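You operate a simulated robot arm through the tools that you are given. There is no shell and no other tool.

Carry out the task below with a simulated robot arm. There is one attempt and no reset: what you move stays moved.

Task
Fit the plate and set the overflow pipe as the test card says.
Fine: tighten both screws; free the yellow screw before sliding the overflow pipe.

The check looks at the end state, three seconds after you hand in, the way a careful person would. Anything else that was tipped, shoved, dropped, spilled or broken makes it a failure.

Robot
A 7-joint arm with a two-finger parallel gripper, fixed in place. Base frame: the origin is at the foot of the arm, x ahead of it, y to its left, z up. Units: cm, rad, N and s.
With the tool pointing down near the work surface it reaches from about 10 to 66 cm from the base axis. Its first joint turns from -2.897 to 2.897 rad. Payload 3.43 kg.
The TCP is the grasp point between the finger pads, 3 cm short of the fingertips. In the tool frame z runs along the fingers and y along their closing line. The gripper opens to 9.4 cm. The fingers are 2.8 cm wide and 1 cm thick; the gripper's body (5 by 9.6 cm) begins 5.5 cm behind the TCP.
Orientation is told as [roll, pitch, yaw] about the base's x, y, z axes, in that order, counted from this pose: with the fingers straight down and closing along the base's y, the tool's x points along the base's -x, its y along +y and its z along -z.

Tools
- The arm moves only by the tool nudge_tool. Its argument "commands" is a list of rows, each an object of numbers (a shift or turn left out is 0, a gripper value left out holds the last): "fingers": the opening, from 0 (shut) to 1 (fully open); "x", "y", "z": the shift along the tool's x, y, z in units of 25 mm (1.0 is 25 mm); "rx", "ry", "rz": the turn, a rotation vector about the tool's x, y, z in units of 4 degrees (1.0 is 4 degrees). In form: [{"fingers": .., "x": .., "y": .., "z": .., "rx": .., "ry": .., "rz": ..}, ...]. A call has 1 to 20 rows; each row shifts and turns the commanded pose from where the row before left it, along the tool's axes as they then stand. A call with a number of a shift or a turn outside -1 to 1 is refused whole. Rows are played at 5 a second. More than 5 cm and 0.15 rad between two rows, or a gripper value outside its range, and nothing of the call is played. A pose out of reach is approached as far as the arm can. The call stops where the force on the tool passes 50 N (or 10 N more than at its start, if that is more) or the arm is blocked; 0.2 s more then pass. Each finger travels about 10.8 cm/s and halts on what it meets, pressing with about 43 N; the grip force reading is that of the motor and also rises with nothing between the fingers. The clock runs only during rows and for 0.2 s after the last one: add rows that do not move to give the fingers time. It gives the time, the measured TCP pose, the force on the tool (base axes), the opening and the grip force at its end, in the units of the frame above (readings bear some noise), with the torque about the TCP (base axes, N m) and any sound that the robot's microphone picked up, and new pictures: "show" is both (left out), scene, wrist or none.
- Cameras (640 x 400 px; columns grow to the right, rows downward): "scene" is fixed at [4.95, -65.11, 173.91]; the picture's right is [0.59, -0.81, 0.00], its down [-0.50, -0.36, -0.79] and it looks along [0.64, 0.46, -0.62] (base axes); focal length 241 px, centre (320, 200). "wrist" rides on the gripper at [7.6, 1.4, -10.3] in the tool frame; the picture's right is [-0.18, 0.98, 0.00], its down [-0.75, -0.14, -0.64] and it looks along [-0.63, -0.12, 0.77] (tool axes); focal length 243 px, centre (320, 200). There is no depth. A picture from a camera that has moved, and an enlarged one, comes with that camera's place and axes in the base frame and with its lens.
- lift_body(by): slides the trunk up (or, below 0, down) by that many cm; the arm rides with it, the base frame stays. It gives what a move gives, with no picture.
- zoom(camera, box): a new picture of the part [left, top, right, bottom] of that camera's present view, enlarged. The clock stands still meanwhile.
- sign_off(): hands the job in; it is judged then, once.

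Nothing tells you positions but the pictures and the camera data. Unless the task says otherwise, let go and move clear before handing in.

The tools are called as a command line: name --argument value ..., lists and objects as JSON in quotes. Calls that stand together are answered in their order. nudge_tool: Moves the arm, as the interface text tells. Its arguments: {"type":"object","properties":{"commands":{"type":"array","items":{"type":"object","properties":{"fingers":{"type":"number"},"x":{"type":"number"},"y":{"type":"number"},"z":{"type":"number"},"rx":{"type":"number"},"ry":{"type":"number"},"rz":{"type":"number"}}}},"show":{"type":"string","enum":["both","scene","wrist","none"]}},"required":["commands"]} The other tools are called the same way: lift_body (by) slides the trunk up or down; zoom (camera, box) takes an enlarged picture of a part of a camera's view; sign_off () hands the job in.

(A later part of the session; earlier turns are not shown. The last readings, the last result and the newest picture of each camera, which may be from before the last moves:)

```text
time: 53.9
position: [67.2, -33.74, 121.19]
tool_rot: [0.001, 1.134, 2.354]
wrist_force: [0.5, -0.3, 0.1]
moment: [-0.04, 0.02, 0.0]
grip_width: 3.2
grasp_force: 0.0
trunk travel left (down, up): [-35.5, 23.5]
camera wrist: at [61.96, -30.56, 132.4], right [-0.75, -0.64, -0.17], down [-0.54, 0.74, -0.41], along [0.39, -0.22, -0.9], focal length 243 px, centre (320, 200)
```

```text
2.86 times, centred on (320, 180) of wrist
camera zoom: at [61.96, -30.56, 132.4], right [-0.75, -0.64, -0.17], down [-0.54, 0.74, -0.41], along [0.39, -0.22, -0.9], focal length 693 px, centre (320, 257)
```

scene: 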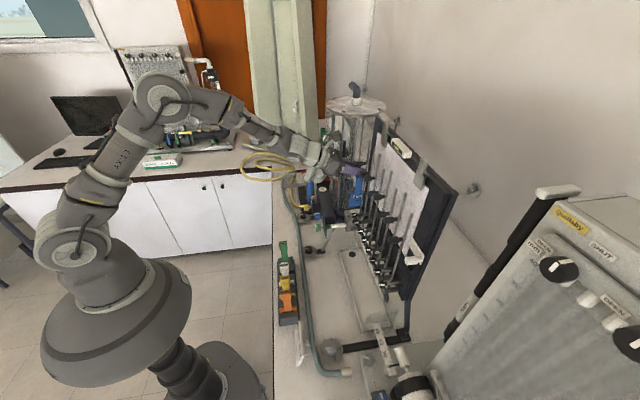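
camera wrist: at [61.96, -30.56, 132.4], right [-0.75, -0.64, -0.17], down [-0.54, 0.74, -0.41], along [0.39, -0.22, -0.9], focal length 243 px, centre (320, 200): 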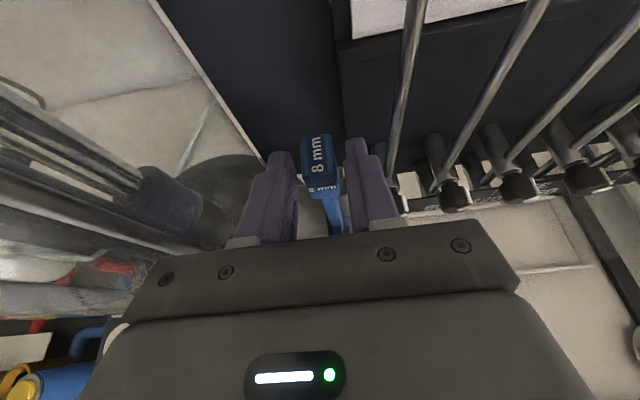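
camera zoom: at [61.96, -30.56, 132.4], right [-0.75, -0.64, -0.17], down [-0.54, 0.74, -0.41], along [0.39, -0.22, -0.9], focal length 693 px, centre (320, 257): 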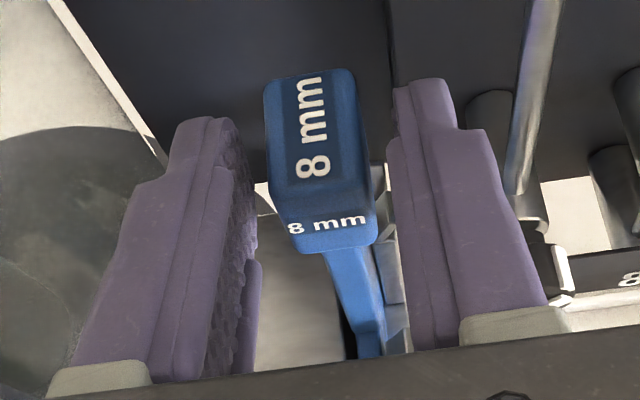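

The plate stands in the slot. I retract straight back along the tool axis.

nudge_tool --commands '[{"z": -0.5}, {"z": -0.8}, {"z": -0.9}, {"z": -0.9}, {"z": -0.9}, {"x": 0}]'

zoom --camera "scene" --box '[330, 180, 380, 230]'

zoom --camera "wrist" --box '[240, 90, 400, 250]'

```text
time: 55.3
position: [60.82, -27.27, 125.41]
tool_rot: [0.001, 1.132, 2.355]
wrist_force: [-0.2, -0.5, 0.2]
moment: [-0.02, -0.01, 0.0]
grip_width: 3.2
grasp_force: 0.0
trunk travel left (down, up): [-35.5, 23.5]
camera wrist: at [55.51, -24.12, 136.67], right [-0.75, -0.64, -0.17], down [-0.54, 0.74, -0.41], along [0.39, -0.22, -0.9], focal length 243 px, centre (320, 200)
```

scene: 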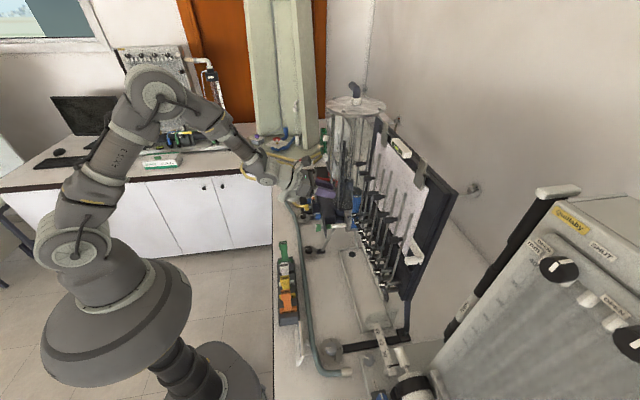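
wrist: 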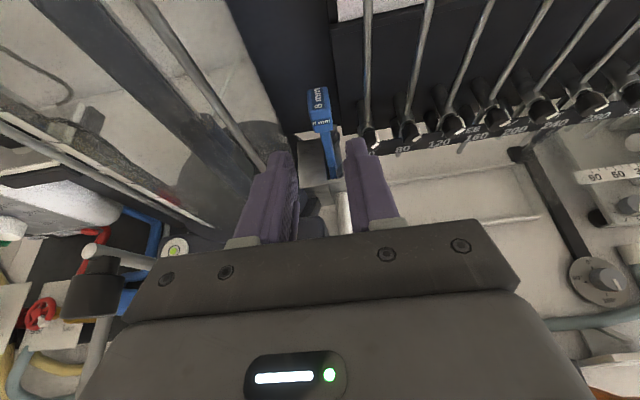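

```text
8.00 times, centred on (355, 205) of scene
camera zoom: at [4.95, -65.11, 173.91], right [0.59, -0.81, 0.0], down [-0.5, -0.36, -0.79], along [0.64, 0.46, -0.62], focal length 1928 px, centre (40, 160)
```

zoom: 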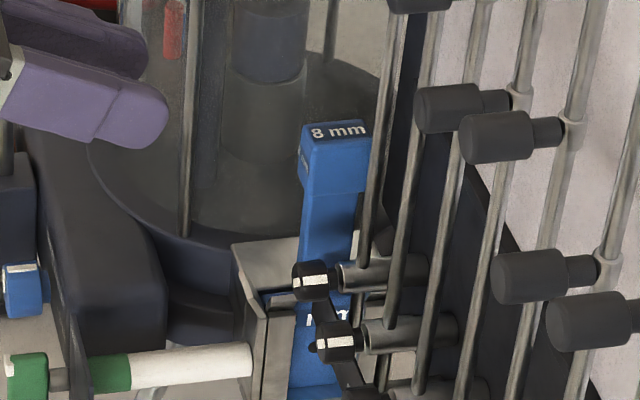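

```text
2.50 times, centred on (320, 170) of wrist
camera zoom: at [55.51, -24.12, 136.67], right [-0.75, -0.64, -0.17], down [-0.54, 0.74, -0.41], along [0.39, -0.22, -0.9], focal length 606 px, centre (320, 275)
```

zoom: 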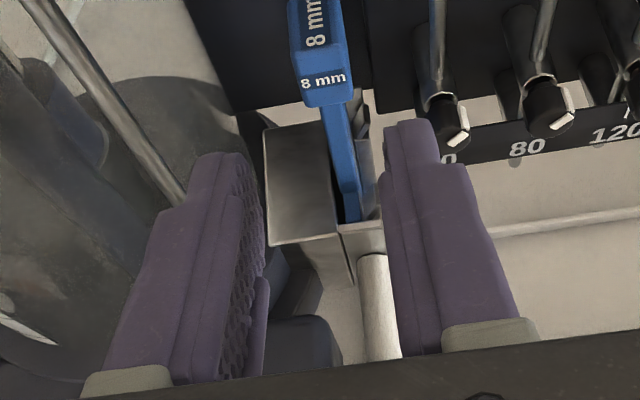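

The plate is in place. Next is the green screw: I back off in front of it, level the tool to about 13° down, and test that the wrist can roll −90° about the screw axis (so the turn can end with the camera on top).

nudge_tool --commands '[{"x": -0.879, "z": -0.715, "y": -0.22}, {"x": -0.879, "z": -0.715, "y": -0.22}, {"x": -0.879, "z": -0.715, "y": -0.22}, {"x": -0.879, "z": -0.715, "y": -0.22}, {"x": -0.879, "z": -0.715, "y": -0.22}, {"x": -0.879, "z": -0.715, "y": -0.22}, {"ry": 1}, {"ry": 1}, {"ry": 1}, {"x": 0}]'

zoom --camera "wrist" --box '[200, 80, 440, 240]'

```text
time: 57.5
position: [52.42, -14.19, 118.11]
tool_rot: [-0.001, 1.344, 2.355]
wrist_force: [0.7, -0.7, 0.4]
moment: [0.03, 0.0, 0.02]
grip_width: 3.21
grasp_force: 0.1
trunk travel left (down, up): [-35.5, 23.5]
camera wrist: at [45.47, -9.34, 127.73], right [-0.73, -0.66, -0.18], down [-0.46, 0.66, -0.59], along [0.51, -0.35, -0.79], focal length 243 px, centre (320, 200)
```

scene: 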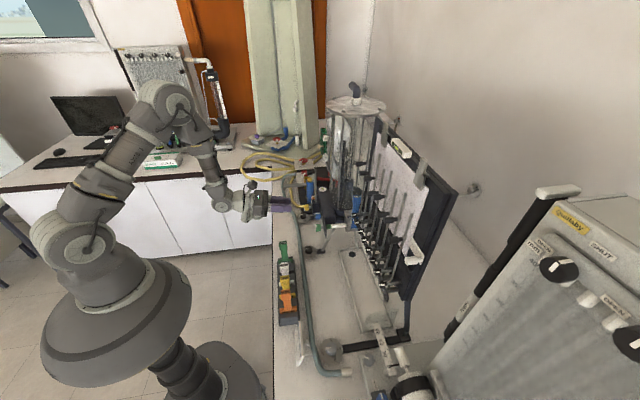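
wrist: 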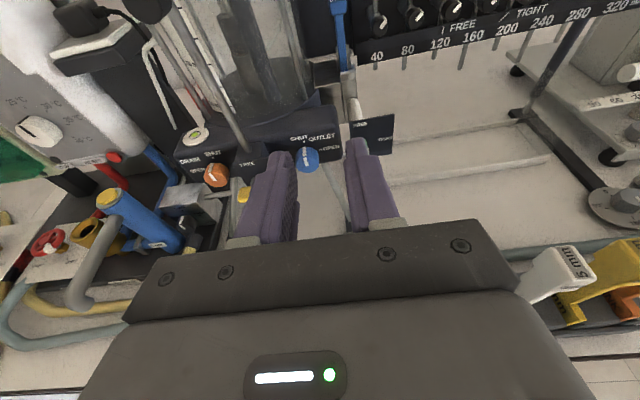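

```text
2.50 times, centred on (320, 160) of wrist
camera zoom: at [45.47, -9.34, 127.73], right [-0.73, -0.66, -0.18], down [-0.46, 0.66, -0.59], along [0.51, -0.35, -0.79], focal length 606 px, centre (320, 300)
```

zoom: 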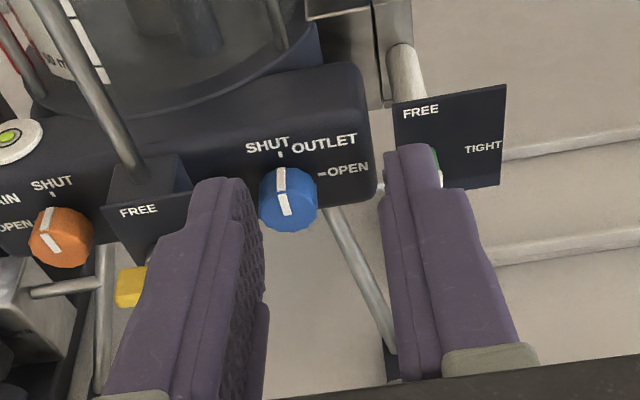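

nudge_tool --commands '[{"y": 0.82, "fingers": 0.5}, {"y": 0.82}, {"x": 0}]' --show "wrist"

zoom --camera "wrist" --box '[260, 80, 380, 180]'

zoom --camera "scene" --box '[310, 200, 350, 240]'

```text
time: 58.3
position: [49.45, -16.93, 118.0]
tool_rot: [0.002, 1.343, 2.357]
wrist_force: [0.2, 0.0, 0.1]
moment: [0.0, 0.04, 0.01]
grip_width: 4.71
grasp_force: 0.0
trunk travel left (down, up): [-35.5, 23.5]
camera wrist: at [42.63, -12.19, 127.79], right [-0.73, -0.66, -0.18], down [-0.46, 0.66, -0.59], along [0.51, -0.35, -0.79], focal length 243 px, centre (320, 200)
```

wrist: 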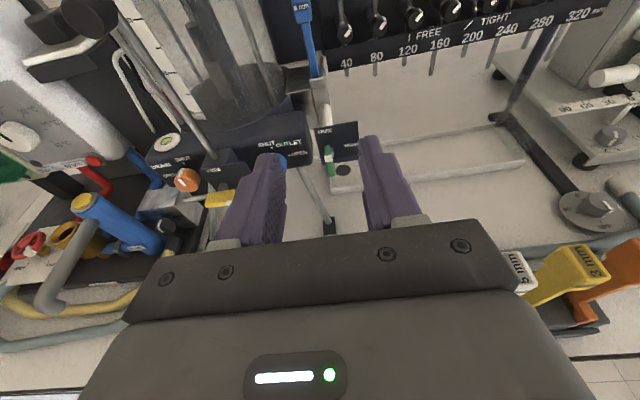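

```text
4.00 times, centred on (320, 130) of wrist
camera zoom: at [42.63, -12.19, 127.79], right [-0.73, -0.66, -0.18], down [-0.46, 0.66, -0.59], along [0.51, -0.35, -0.79], focal length 970 px, centre (320, 480)
```

zoom: 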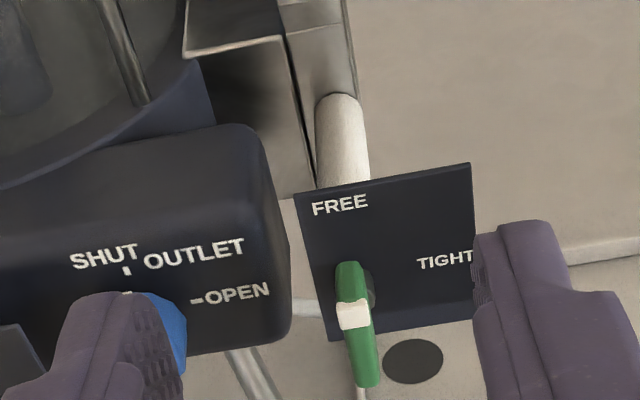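

```text
10.00 times, centred on (330, 220) of scene
camera zoom: at [4.95, -65.11, 173.91], right [0.59, -0.81, 0.0], down [-0.5, -0.36, -0.79], along [0.64, 0.46, -0.62], focal length 2410 px, centre (220, 0)
```

zoom: 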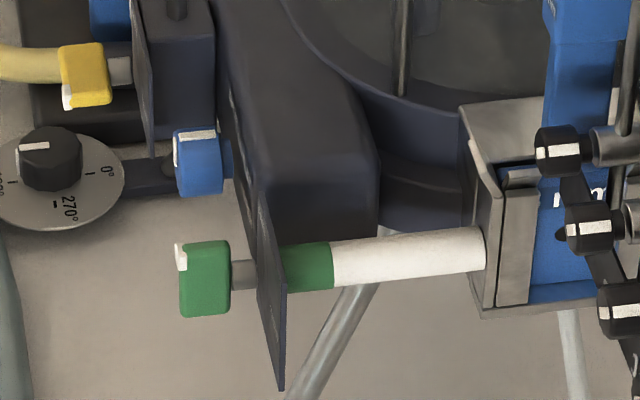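

Green paddle: centre at about (a≈59.2, n≈23.15, z≈108.05), 3.6 cm tall, 0.7 cm thick; label plate front at a≈61.35. I test the −90° roll about the screw axis here in free space.

nudge_tool --commands '[{"rx": -0.2258, "rz": -0.9742}, {"rx": -0.2258, "rz": -0.9742}, {"rx": -0.2258, "rz": -0.9742}, {"rx": -0.2258, "rz": -0.9742}, {"rx": -0.2258, "rz": -0.9742}, {"rx": -0.2258, "rz": -0.9742}, {"rx": -0.2258, "rz": -0.9742}, {"rx": -0.2258, "rz": -0.9742}, {"rx": -0.2258, "rz": -0.9742}, {"rx": -0.2258, "rz": -0.9742}, {"rx": -0.2258, "rz": -0.9742}, {"rx": 0}]'

```text
time: 60.9
position: [49.4, -17.05, 118.09]
tool_rot: [1.341, 0.776, -2.679]
wrist_force: [0.1, -0.7, 0.0]
moment: [-0.01, -0.02, 0.03]
grip_width: 4.7
grasp_force: 0.0
trunk travel left (down, up): [-35.5, 23.5]
camera wrist: at [47.72, -7.2, 125.99], right [-0.62, -0.56, 0.56], down [-0.78, 0.35, -0.52], along [0.1, -0.76, -0.65], focal length 243 px, centre (320, 200)
```

scene: 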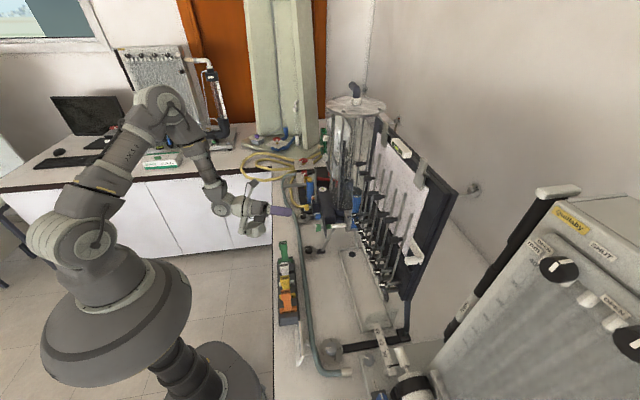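
wrist: 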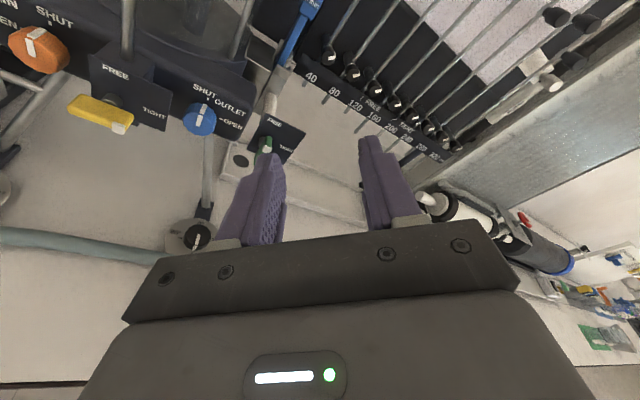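

Fine so far (−44°). Continuing to −90°.

nudge_tool --commands '[{"rx": -0.2258, "rz": -0.9742}, {"rx": -0.2258, "rz": -0.9742}, {"rx": -0.2258, "rz": -0.9742}, {"rx": -0.2258, "rz": -0.9742}, {"rx": -0.2258, "rz": -0.9742}, {"rx": -0.2258, "rz": -0.9742}, {"rx": -0.2258, "rz": -0.9742}, {"rx": -0.2258, "rz": -0.9742}, {"rx": -0.2258, "rz": -0.9742}, {"rx": -0.2258, "rz": -0.9742}, {"rx": -0.2258, "rz": -0.9742}, {"rx": -0.1129, "rz": -0.4871}, {"rx": 0}]'

```text
time: 63.7
position: [49.44, -17.01, 117.92]
tool_rot: [1.57, -0.001, -2.584]
wrist_force: [0.5, -0.5, 0.3]
moment: [0.0, -0.02, 0.0]
grip_width: 4.72
grasp_force: 0.1
trunk travel left (down, up): [-35.5, 23.5]
camera wrist: at [50.57, -4.38, 119.38], right [-0.15, -0.1, 0.98], down [-0.98, 0.15, -0.14], along [-0.13, -0.98, -0.12], focal length 243 px, centre (320, 200)
```

scene: 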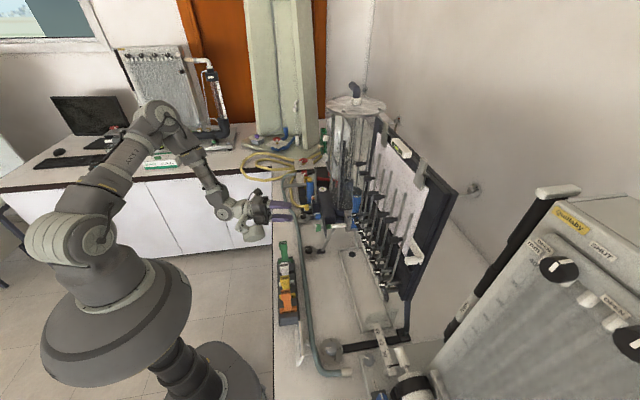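
wrist: 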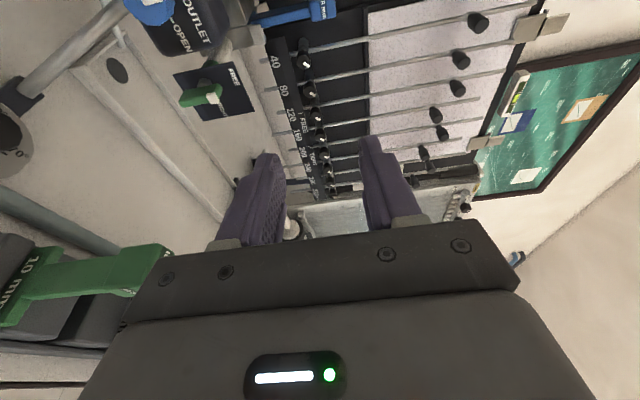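

The −90° roll works and the paddle is visible. I now move to a standoff 6 cm before the green paddle at its height, fingers open 5.2 cm to straddle its ends.

nudge_tool --commands '[{"x": 0.237, "z": 0.348, "y": -0.79, "fingers": 0.55}, {"x": 0.237, "z": 0.348, "y": -0.79}, {"x": 0.237, "z": 0.348, "y": -0.79}, {"x": 0.237, "z": 0.348, "y": -0.79}, {"x": 0.237, "z": 0.348, "y": -0.79}, {"x": 0}]'

zoom --camera "wrist" --box '[220, 80, 420, 240]'

zoom --camera "scene" --box '[270, 180, 350, 250]'

```text
time: 64.7
position: [53.17, -18.9, 110.68]
tool_rot: [1.581, -0.006, -2.585]
wrist_force: [-0.9, 0.6, -2.2]
moment: [-0.1, -0.1, 0.02]
grip_width: 5.17
grasp_force: 0.0
trunk travel left (down, up): [-35.5, 23.5]
stopped in row 5: the force on the tool passed its limit at 62 N (the readings are from after the stop); the commanded pose is now the measured one
camera wrist: at [54.25, -6.19, 111.95], right [-0.16, -0.09, 0.98], down [-0.98, 0.15, -0.14], along [-0.13, -0.99, -0.11], focal length 243 px, centre (320, 200)
```

scene: 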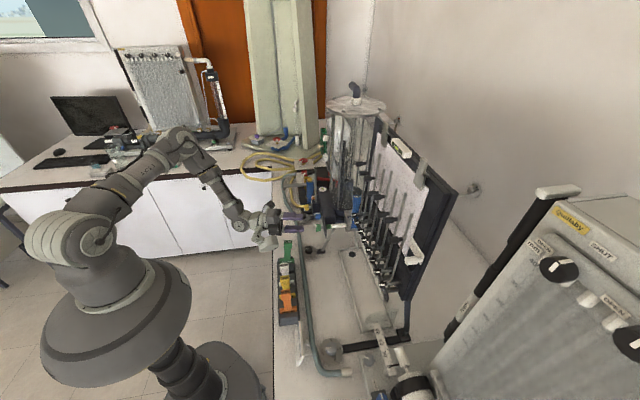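
wrist: 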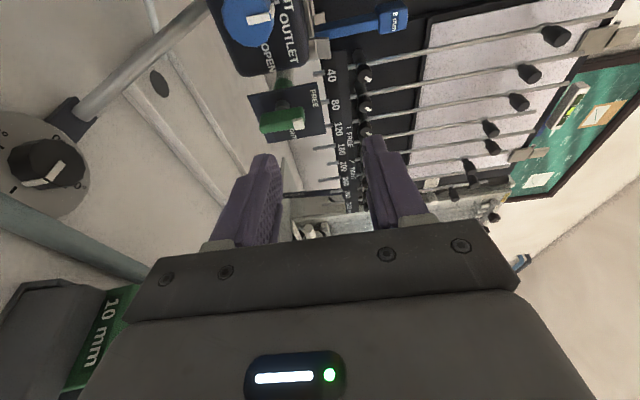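

```text
2.50 times, centred on (320, 160) of wrist
camera zoom: at [54.25, -6.19, 111.95], right [-0.16, -0.09, 0.98], down [-0.98, 0.15, -0.14], along [-0.13, -0.99, -0.11], focal length 606 px, centre (320, 300)
```

zoom: 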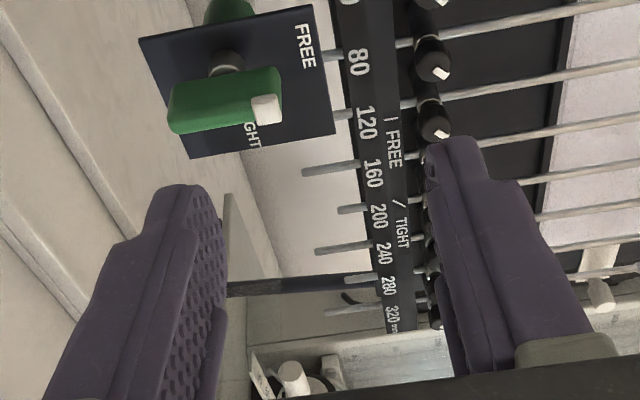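

```text
5.71 times, centred on (310, 215) of scene
camera zoom: at [4.95, -65.11, 173.91], right [0.59, -0.81, 0.0], down [-0.5, -0.36, -0.79], along [0.64, 0.46, -0.62], focal length 1377 px, centre (377, 114)
```

zoom: 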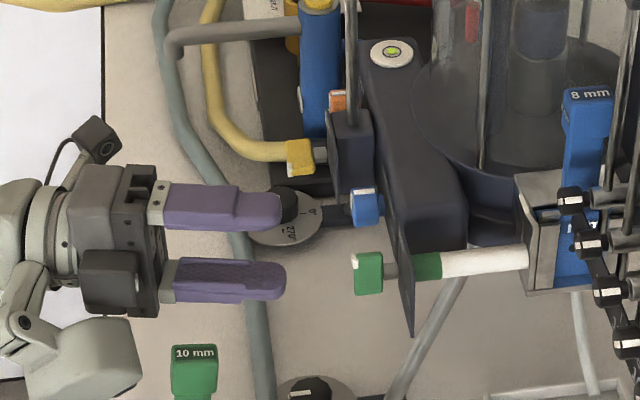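

The arm stopped on contact (62 N) around z≈110.7 — I suspect the wrist link touched the rack's 10 mm plate handle. I inspect the rack right away before moving.

zoom --camera "scene" --box '[265, 225, 325, 285]'

zoom --camera "wrist" --box '[0, 240, 200, 400]'

zoom --camera "scene" --box '[190, 180, 320, 280]'

```text
6.67 times, centred on (295, 255) of scene
camera zoom: at [4.95, -65.11, 173.91], right [0.59, -0.81, 0.0], down [-0.5, -0.36, -0.79], along [0.64, 0.46, -0.62], focal length 1607 px, centre (487, -167)
```

zoom: 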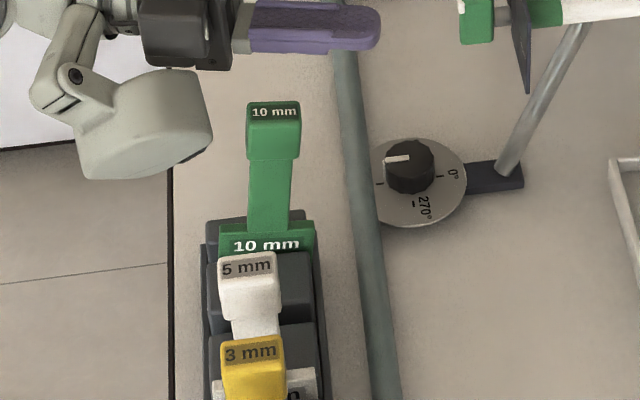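

```text
2.50 times, centred on (100, 320) of wrist
camera zoom: at [54.25, -6.19, 111.95], right [-0.16, -0.09, 0.98], down [-0.98, 0.15, -0.14], along [-0.13, -0.99, -0.11], focal length 606 px, centre (870, -100)
```

zoom: 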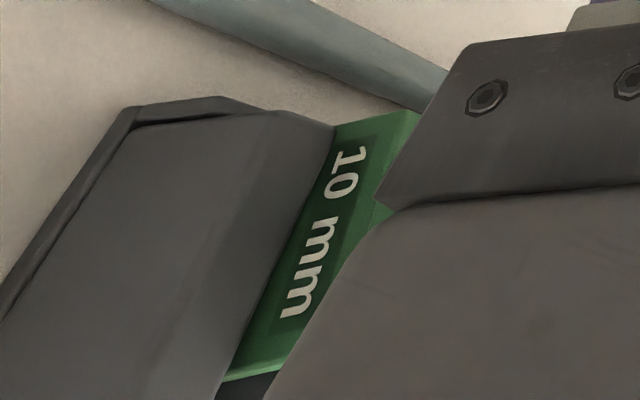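

```text
4.00 times, centred on (255, 230) of scene
camera zoom: at [4.95, -65.11, 173.91], right [0.59, -0.81, 0.0], down [-0.5, -0.36, -0.79], along [0.64, 0.46, -0.62], focal length 964 px, centre (580, 80)
```

zoom: 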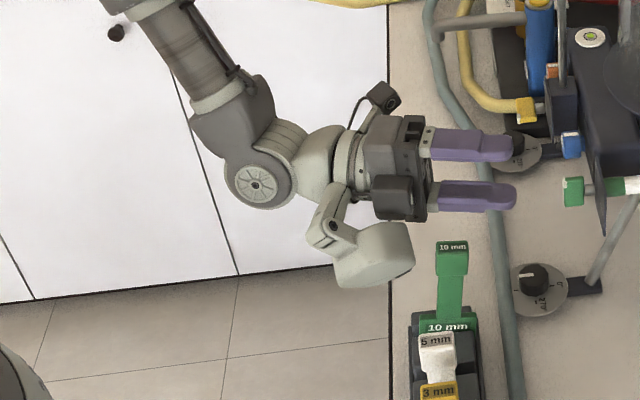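

The bulky wrist housing pushed the 10 mm plate's handle forward, so that plate is leaning. I back straight out the way I came (up and back), then will re-check the plate.

nudge_tool --commands '[{"z": -0.3, "y": 0.4, "x": -0.2}, {"z": -0.35, "y": 0.6, "x": -0.24}, {"z": -0.35, "y": 0.79, "x": -0.24}, {"z": -0.35, "y": 0.79, "x": -0.24}, {"y": 0.79}, {"y": 0.79}, {"x": 0}]'

zoom --camera "scene" --box '[265, 225, 325, 285]'

```text
time: 66.3
position: [49.46, -16.97, 121.15]
tool_rot: [1.584, -0.01, -2.587]
wrist_force: [0.3, 0.5, -0.4]
moment: [-0.01, -0.02, 0.0]
grip_width: 5.19
grasp_force: 0.1
trunk travel left (down, up): [-35.5, 23.5]
camera wrist: at [50.54, -4.24, 122.37], right [-0.16, -0.08, 0.98], down [-0.98, 0.15, -0.14], along [-0.13, -0.99, -0.1], focal length 243 px, centre (320, 200)
```

scene: 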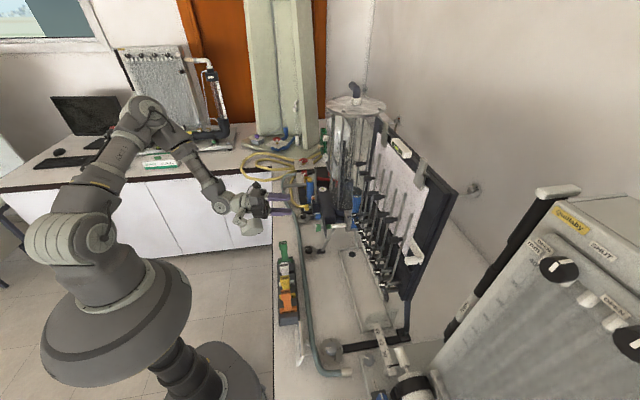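
wrist: 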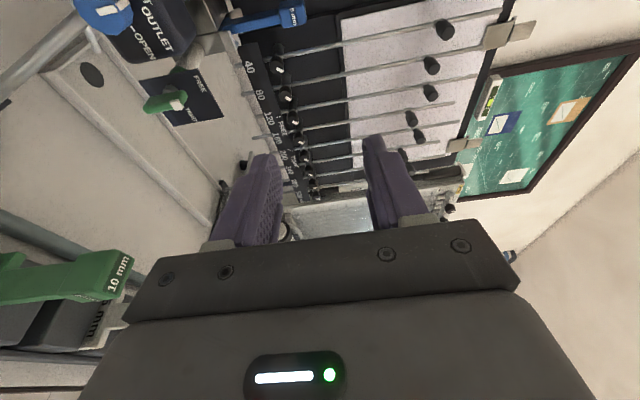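

```text
6.67 times, centred on (295, 255) of scene
camera zoom: at [4.95, -65.11, 173.91], right [0.59, -0.81, 0.0], down [-0.5, -0.36, -0.79], along [0.64, 0.46, -0.62], focal length 1607 px, centre (487, -167)
```

zoom: 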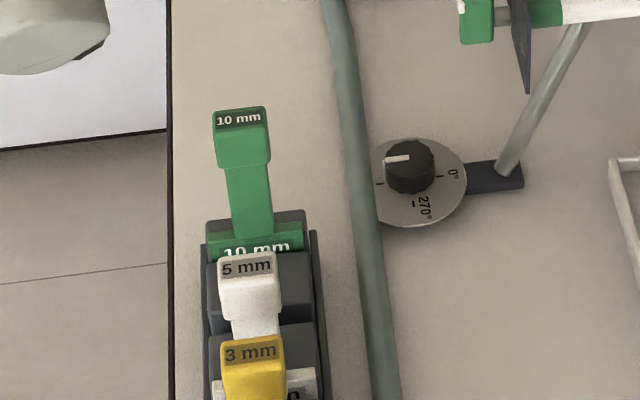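

The 10 mm plate has swung back to its original place and the rack hasn't moved (positions match the first pictures). Instead of rolling the wrist, I will turn the screws by pushing the paddle end with the closed fingertips from a 45° tilt, which keeps the bulky housing high. First I roll back.

nudge_tool --commands '[{"rx": 0.2258, "rz": 0.9742}, {"rx": 0.2258, "rz": 0.9742}, {"rx": 0.2258, "rz": 0.9742}, {"rx": 0.2258, "rz": 0.9742}, {"rx": 0.2258, "rz": 0.9742}, {"rx": 0.2258, "rz": 0.9742}, {"rx": 0.2258, "rz": 0.9742}, {"rx": 0.2258, "rz": 0.9742}, {"rx": 0.2258, "rz": 0.9742}, {"rx": 0.2258, "rz": 0.9742}, {"rx": 0.2258, "rz": 0.9742}, {"rx": 0.2258, "rz": 0.9742}, {"rx": 0.2258, "rz": 0.9742}, {"rx": 0.2258, "rz": 0.9742}, {"rx": 0.2258, "rz": 0.9742}, {"rx": 0.2258, "rz": 0.9742}, {"rx": 0.2258, "rz": 0.9742}, {"rx": 0.2258, "rz": 0.9742}, {"rx": 0.2258, "rz": 0.9742}, {"rx": 0.2258, "rz": 0.9742}]' --show "none"

nudge_tool --commands '[{"rx": 0.2258, "rz": 0.9742}, {"rx": 0.2258, "rz": 0.9742}, {"rx": 0.1129, "rz": 0.4871}, {"ry": -1}, {"ry": -1}, {"ry": -1}, {"ry": -1}, {"ry": -1}, {"ry": -1}, {"ry": -1}, {"ry": -1}, {"x": 0}]'

```text
time: 70.5
position: [49.58, -17.04, 121.22]
tool_rot: [0.715, 1.291, 3.047]
wrist_force: [-0.8, -0.2, 1.2]
moment: [0.0, -0.05, -0.02]
grip_width: 5.16
grasp_force: 0.0
trunk travel left (down, up): [-35.5, 23.5]
```

```text
time: 73.1
position: [49.56, -17.16, 121.23]
tool_rot: [0.014, 0.798, 2.363]
wrist_force: [0.1, 0.5, 0.4]
moment: [0.02, 0.03, 0.0]
grip_width: 5.18
grasp_force: 0.0
trunk travel left (down, up): [-35.5, 23.5]
camera wrist: at [47.19, -16.66, 133.81], right [-0.79, -0.6, -0.12], down [-0.6, 0.8, -0.09], along [0.15, 0.0, -0.99], focal length 243 px, centre (320, 200)
```

scene: 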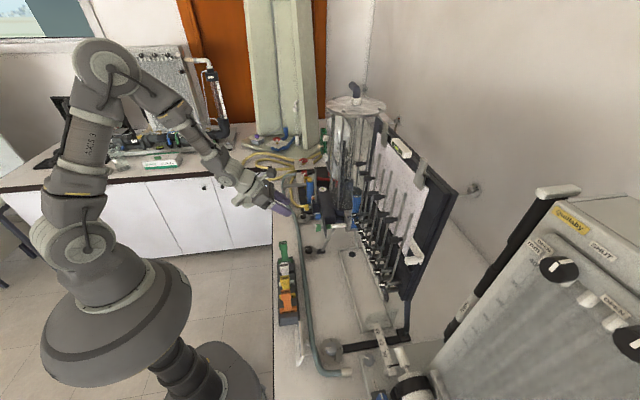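
wrist: 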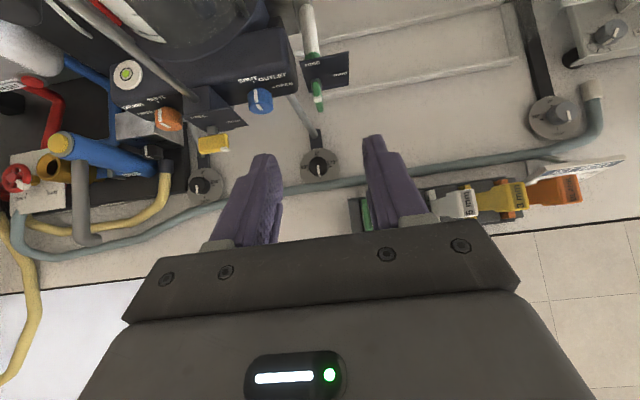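

Tool is back at r≈0 with 44° tilt. I close the fingers to use them as a pusher and approach the +n side of the green paddle's upper end.

nudge_tool --commands '[{"fingers": 0}, {"x": 0.024, "z": 0.848, "y": -0.184}, {"x": 0.024, "z": 0.848, "y": -0.184}, {"x": 0.024, "z": 0.848, "y": -0.184}, {"x": 0.024, "z": 0.848, "y": -0.184}, {"x": 0.024, "z": 0.848, "y": -0.184}, {"x": 0}]' --show "wrist"

zoom --camera "scene" --box '[300, 190, 350, 240]'

zoom --camera "wrist" --box '[260, 100, 380, 200]'

```text
time: 74.7
position: [56.46, -21.22, 114.06]
tool_rot: [0.015, 0.799, 2.364]
wrist_force: [-0.6, -0.2, 0.3]
moment: [-0.06, 0.03, 0.02]
grip_width: 0.0
grasp_force: 33.1
trunk travel left (down, up): [-35.5, 23.5]
camera wrist: at [54.16, -20.67, 126.61], right [-0.79, -0.6, -0.12], down [-0.6, 0.8, -0.09], along [0.15, 0.0, -0.99], focal length 243 px, centre (320, 200)
```

wrist: 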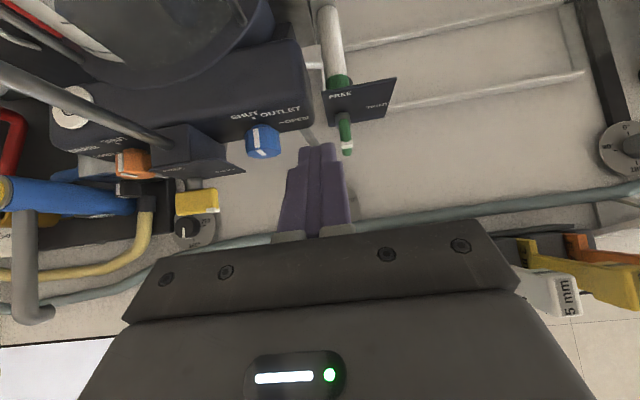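

```text
8.00 times, centred on (325, 215) of scene
camera zoom: at [4.95, -65.11, 173.91], right [0.59, -0.81, 0.0], down [-0.5, -0.36, -0.79], along [0.64, 0.46, -0.62], focal length 1928 px, centre (280, 80)
```

zoom: 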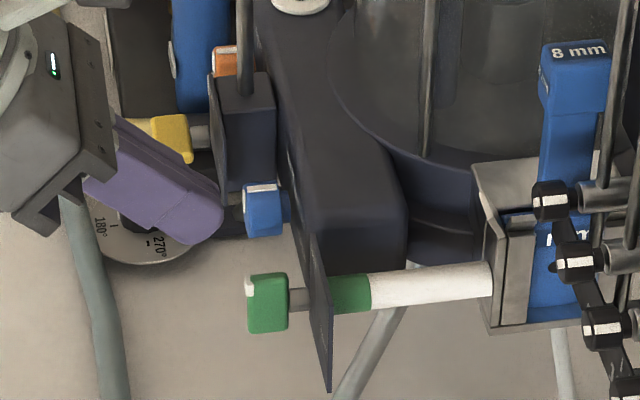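

```text
4.00 times, centred on (320, 150) of wrist
camera zoom: at [54.16, -20.67, 126.61], right [-0.79, -0.6, -0.12], down [-0.6, 0.8, -0.09], along [0.15, 0.0, -0.99], focal length 970 px, centre (320, 400)
```

zoom: 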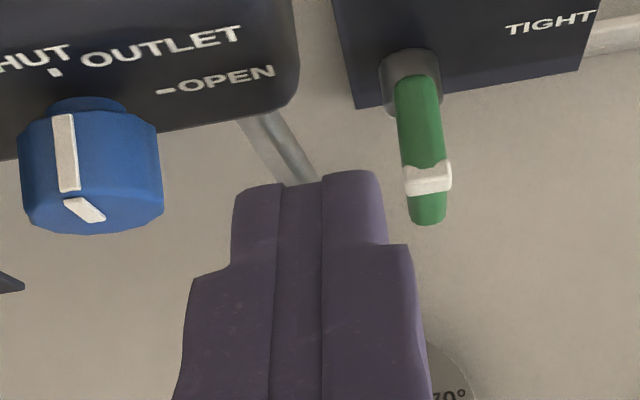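

The closed tip clears the paddle by about 3 mm on its +n side. I move in beside the paddle's upper end.

nudge_tool --commands '[{"x": 0.078, "z": 0.511, "y": -0.03}, {"x": 0.078, "z": 0.511}, {"x": 0.078, "z": 0.511}, {"x": 0}]' --show "wrist"

zoom --camera "scene" --box '[310, 195, 350, 235]'

zoom --camera "wrist" --box '[280, 110, 380, 190]'

```text
time: 75.7
position: [58.84, -23.42, 111.77]
tool_rot: [0.013, 0.799, 2.364]
wrist_force: [-1.0, 0.5, 0.1]
moment: [-0.01, 0.04, -0.01]
grip_width: 0.0
grasp_force: 33.3
trunk travel left (down, up): [-35.5, 23.5]
camera wrist: at [56.46, -22.92, 124.34], right [-0.79, -0.6, -0.12], down [-0.6, 0.8, -0.09], along [0.15, 0.0, -0.99], focal length 243 px, centre (320, 200)
```

wrist: 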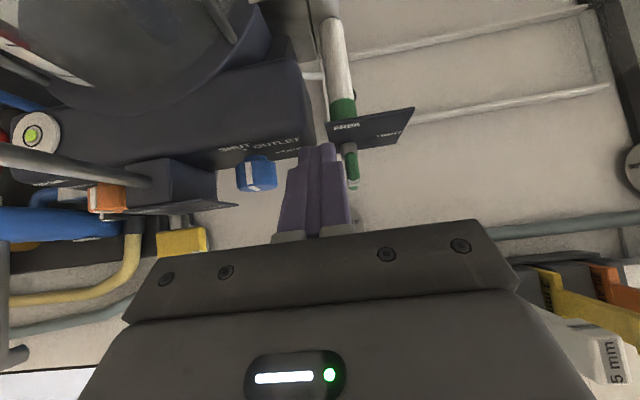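

```text
10.00 times, centred on (330, 215) of scene
camera zoom: at [4.95, -65.11, 173.91], right [0.59, -0.81, 0.0], down [-0.5, -0.36, -0.79], along [0.64, 0.46, -0.62], focal length 2410 px, centre (220, 50)
```

zoom: 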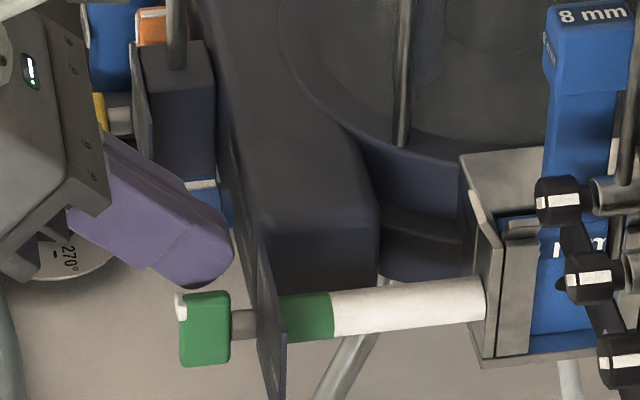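

```text
5.00 times, centred on (330, 150) of wrist
camera zoom: at [56.46, -22.92, 124.34], right [-0.79, -0.6, -0.12], down [-0.6, 0.8, -0.09], along [0.15, 0.0, -0.99], focal length 1213 px, centre (270, 450)
```

zoom: 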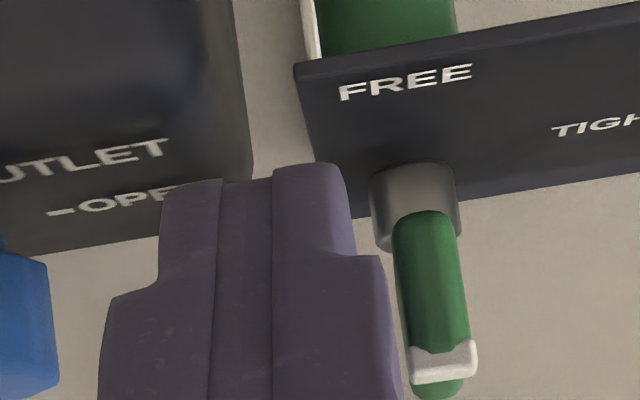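

The tip sits just beside the paddle's upper end. I start pushing it toward −n (clockwise seen from the front), first part only.

nudge_tool --commands '[{"y": 0.092, "x": 0.0115, "z": -0.011}, {"y": 0.092, "x": 0.0115, "z": -0.011}, {"y": 0.07, "x": 0.0143, "z": -0.014}, {"y": 0.07, "x": 0.0143, "z": -0.014}, {"y": 0.08, "x": -0.0015, "z": 0.0015}, {"y": 0.08, "x": -0.0015, "z": 0.0015}]' --show "none"

zoom --camera "wrist" --box '[280, 110, 380, 190]'

zoom --camera "scene" --box '[310, 195, 350, 235]'

```text
time: 77.1
position: [57.86, -24.26, 111.95]
tool_rot: [0.014, 0.798, 2.365]
wrist_force: [1.4, 1.0, -0.3]
moment: [0.04, -0.07, 0.04]
grip_width: 0.01
grasp_force: 32.6
trunk travel left (down, up): [-35.5, 23.5]
```

```text
5.00 times, centred on (330, 150) of wrist
camera zoom: at [55.59, -23.69, 124.55], right [-0.79, -0.6, -0.12], down [-0.6, 0.8, -0.09], along [0.15, 0.0, -0.99], focal length 1213 px, centre (270, 450)
```

zoom: 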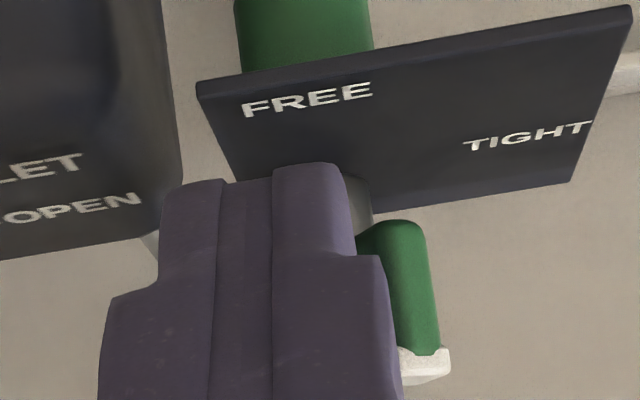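

```text
10.00 times, centred on (330, 215) of scene
camera zoom: at [4.95, -65.11, 173.91], right [0.59, -0.81, 0.0], down [-0.5, -0.36, -0.79], along [0.64, 0.46, -0.62], focal length 2410 px, centre (220, 50)
```

zoom: 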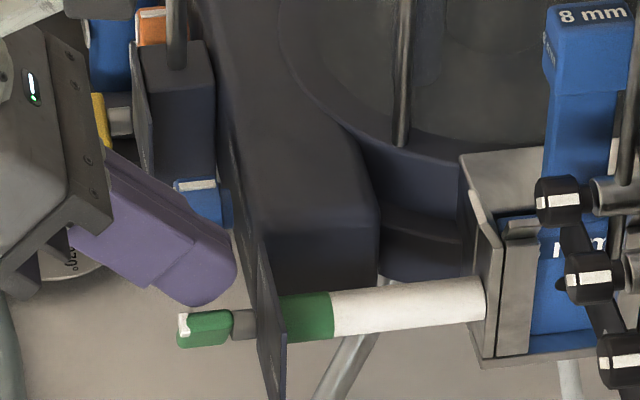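

The paddle turns easily with little force. I continue the arc, pushing down on it toward TIGHT.

nudge_tool --commands '[{"y": 0.08, "x": -0.02, "z": 0.0195}, {"y": 0.08, "x": -0.02, "z": 0.0195}, {"y": 0.064, "x": -0.0287, "z": 0.028}, {"y": 0.064, "x": -0.0287, "z": 0.028}, {"y": 0.048, "x": -0.0458, "z": 0.0447}, {"y": 0.048, "x": -0.0458, "z": 0.0447}, {"y": 0.028, "x": -0.0544, "z": 0.0531}, {"y": 0.028, "x": -0.0544, "z": 0.0531}]' --show "none"

zoom --camera "wrist" --box '[280, 110, 380, 190]'

zoom --camera "scene" --box '[310, 195, 350, 235]'

```text
time: 78.9
position: [57.27, -24.82, 111.4]
tool_rot: [0.012, 0.808, 2.36]
wrist_force: [9.9, 4.5, 38.4]
moment: [-0.16, -0.65, -0.3]
grip_width: 0.0
grasp_force: 33.2
trunk travel left (down, up): [-35.5, 23.5]
```

```text
5.00 times, centred on (330, 150) of wrist
camera zoom: at [54.84, -24.28, 123.95], right [-0.79, -0.6, -0.13], down [-0.59, 0.8, -0.1], along [0.16, -0.01, -0.99], focal length 1213 px, centre (270, 450)
```

zoom: 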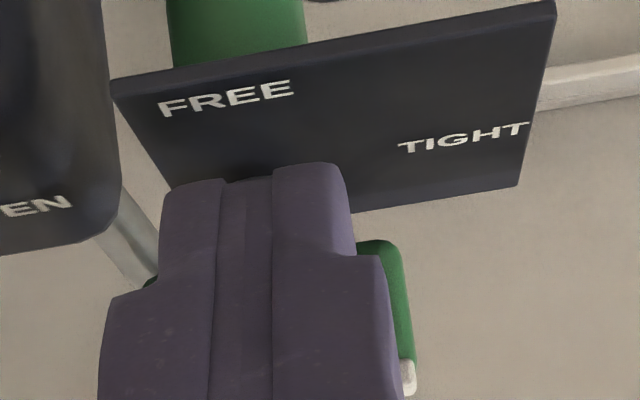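

```text
10.00 times, centred on (330, 215) of scene
camera zoom: at [4.95, -65.11, 173.91], right [0.59, -0.81, 0.0], down [-0.5, -0.36, -0.79], along [0.64, 0.46, -0.62], focal length 2410 px, centre (220, 50)
```

zoom: 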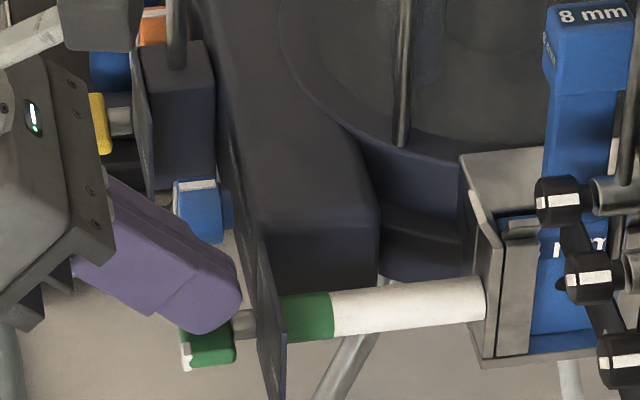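

Pressing now meets firm resistance (38 N), so the screw seems to be at its stop. I back off and look at the mark.

nudge_tool --commands '[{"x": 0.2, "z": -0.2}, {"x": 0.3, "z": -0.5}, {"x": 0.3, "z": -0.8}, {"z": -0.8}, {"x": 0}]' --show "wrist"

zoom --camera "wrist" --box '[280, 60, 420, 180]'

zoom --camera "scene" --box '[310, 195, 350, 235]'

```text
time: 80.1
position: [55.21, -23.08, 116.26]
tool_rot: [0.012, 0.798, 2.363]
wrist_force: [0.2, -0.5, -0.3]
moment: [0.01, 0.0, 0.02]
grip_width: 0.0
grasp_force: 33.5
trunk travel left (down, up): [-35.5, 23.5]
camera wrist: at [52.98, -22.63, 128.93], right [-0.79, -0.6, -0.12], down [-0.6, 0.8, -0.09], along [0.15, 0.0, -0.99], focal length 243 px, centre (320, 200)
```

wrist: 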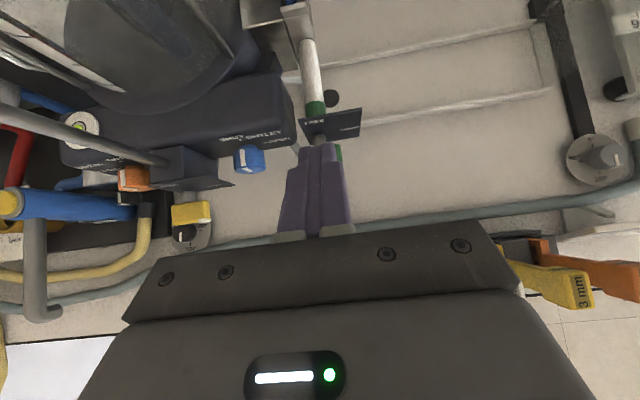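

```text
3.33 times, centred on (350, 120) of wrist
camera zoom: at [52.98, -22.63, 128.93], right [-0.79, -0.6, -0.12], down [-0.6, 0.8, -0.09], along [0.15, 0.0, -0.99], focal length 809 px, centre (220, 467)
```

zoom: 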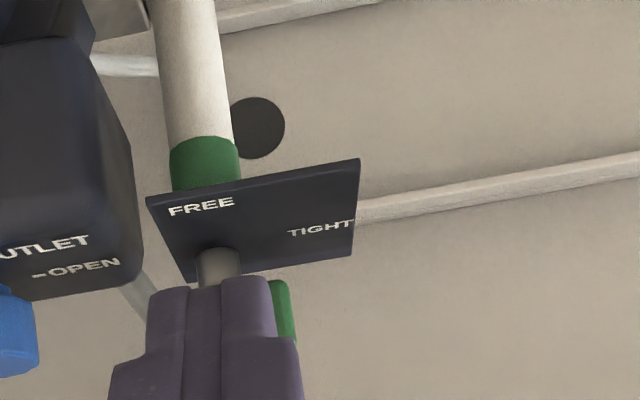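

```text
10.00 times, centred on (330, 215) of scene
camera zoom: at [4.95, -65.11, 173.91], right [0.59, -0.81, 0.0], down [-0.5, -0.36, -0.79], along [0.64, 0.46, -0.62], focal length 2410 px, centre (220, 50)
```

zoom: 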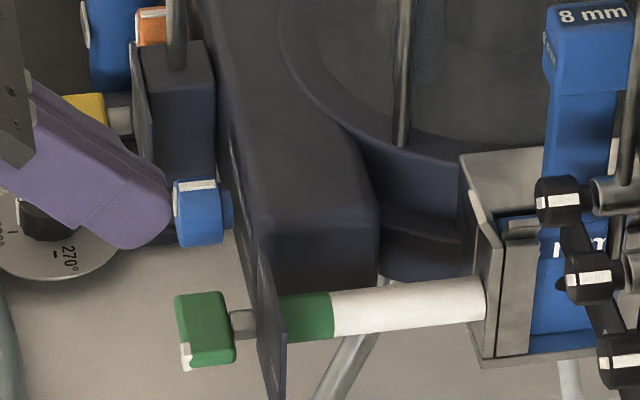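

nudge_tool --commands '[{"y": -0.8, "z": -0.4}, {"y": -0.8, "z": -0.4}, {"x": 0}]' --show "wrist"

zoom --camera "wrist" --box '[300, 60, 440, 180]'

zoom --camera "scene" --box '[310, 205, 340, 235]'

```text
time: 80.9
position: [57.18, -19.2, 117.64]
tool_rot: [0.014, 0.799, 2.364]
wrist_force: [-0.7, 0.2, -0.1]
moment: [0.02, 0.01, 0.0]
grip_width: 0.0
grasp_force: 33.0
trunk travel left (down, up): [-35.5, 23.5]
camera wrist: at [54.85, -18.81, 130.19], right [-0.79, -0.6, -0.12], down [-0.6, 0.8, -0.09], along [0.15, 0.0, -0.99], focal length 243 px, centre (320, 200)
```

wrist: 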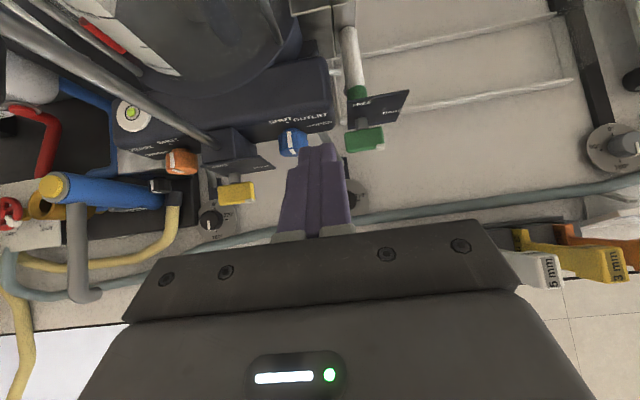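

```text
3.33 times, centred on (370, 120) of wrist
camera zoom: at [54.85, -18.81, 130.19], right [-0.79, -0.6, -0.12], down [-0.6, 0.8, -0.09], along [0.15, 0.0, -0.99], focal length 809 px, centre (153, 467)
```

zoom: 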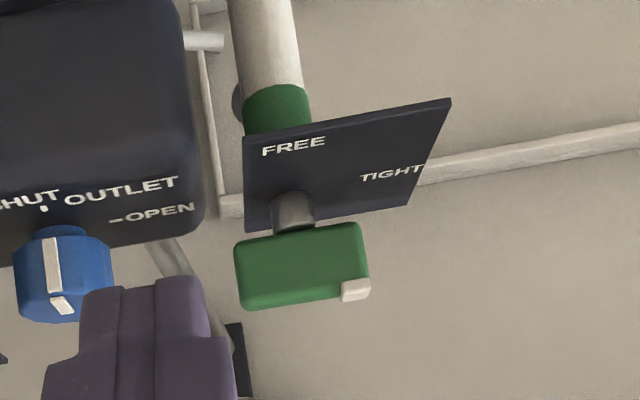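

```text
13.33 times, centred on (325, 220) of scene
camera zoom: at [4.95, -65.11, 173.91], right [0.59, -0.81, 0.0], down [-0.5, -0.36, -0.79], along [0.64, 0.46, -0.62], focal length 3214 px, centre (253, -67)
```

zoom: 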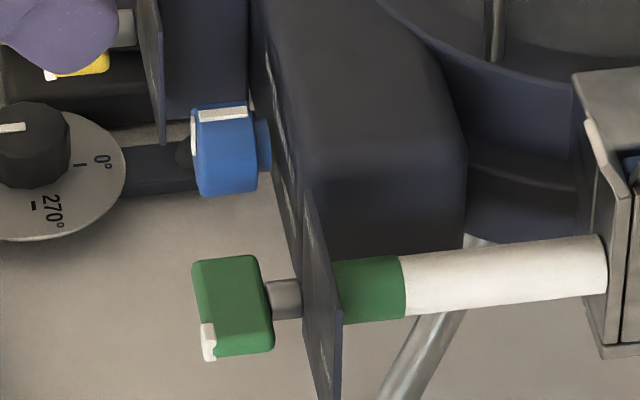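

The green screw now stands at TIGHT (mark pointing right, firm stop). Next the yellow screw: I measure its paddle.

zoom --camera "wrist" --box '[180, 110, 300, 220]'

zoom --camera "scene" --box '[295, 185, 335, 225]'

```text
3.64 times, centred on (240, 165) of wrist
camera zoom: at [54.85, -18.81, 130.19], right [-0.79, -0.6, -0.12], down [-0.6, 0.8, -0.09], along [0.15, 0.0, -0.99], focal length 882 px, centre (611, 327)
```

zoom: 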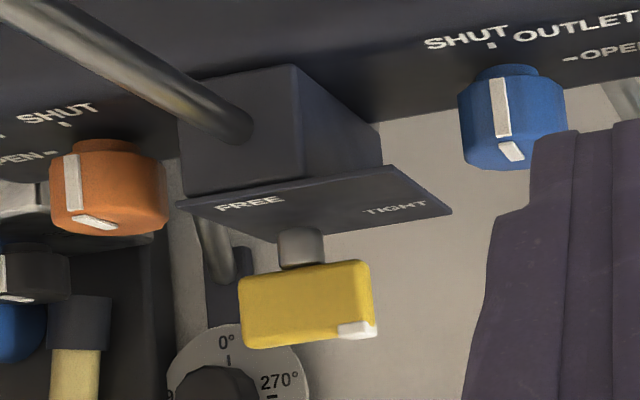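

```text
10.00 times, centred on (315, 205) of scene
camera zoom: at [4.95, -65.11, 173.91], right [0.59, -0.81, 0.0], down [-0.5, -0.36, -0.79], along [0.64, 0.46, -0.62], focal length 2410 px, centre (370, 150)
```

zoom: 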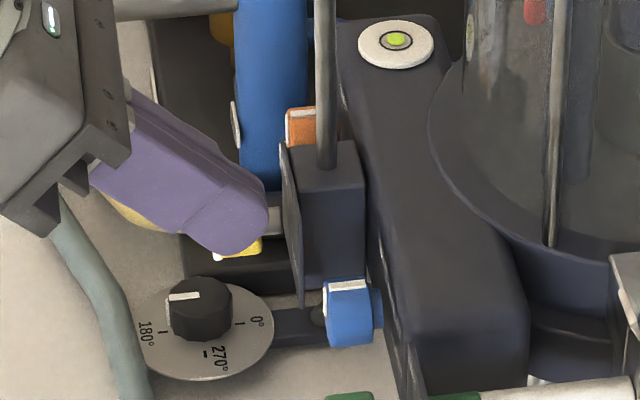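

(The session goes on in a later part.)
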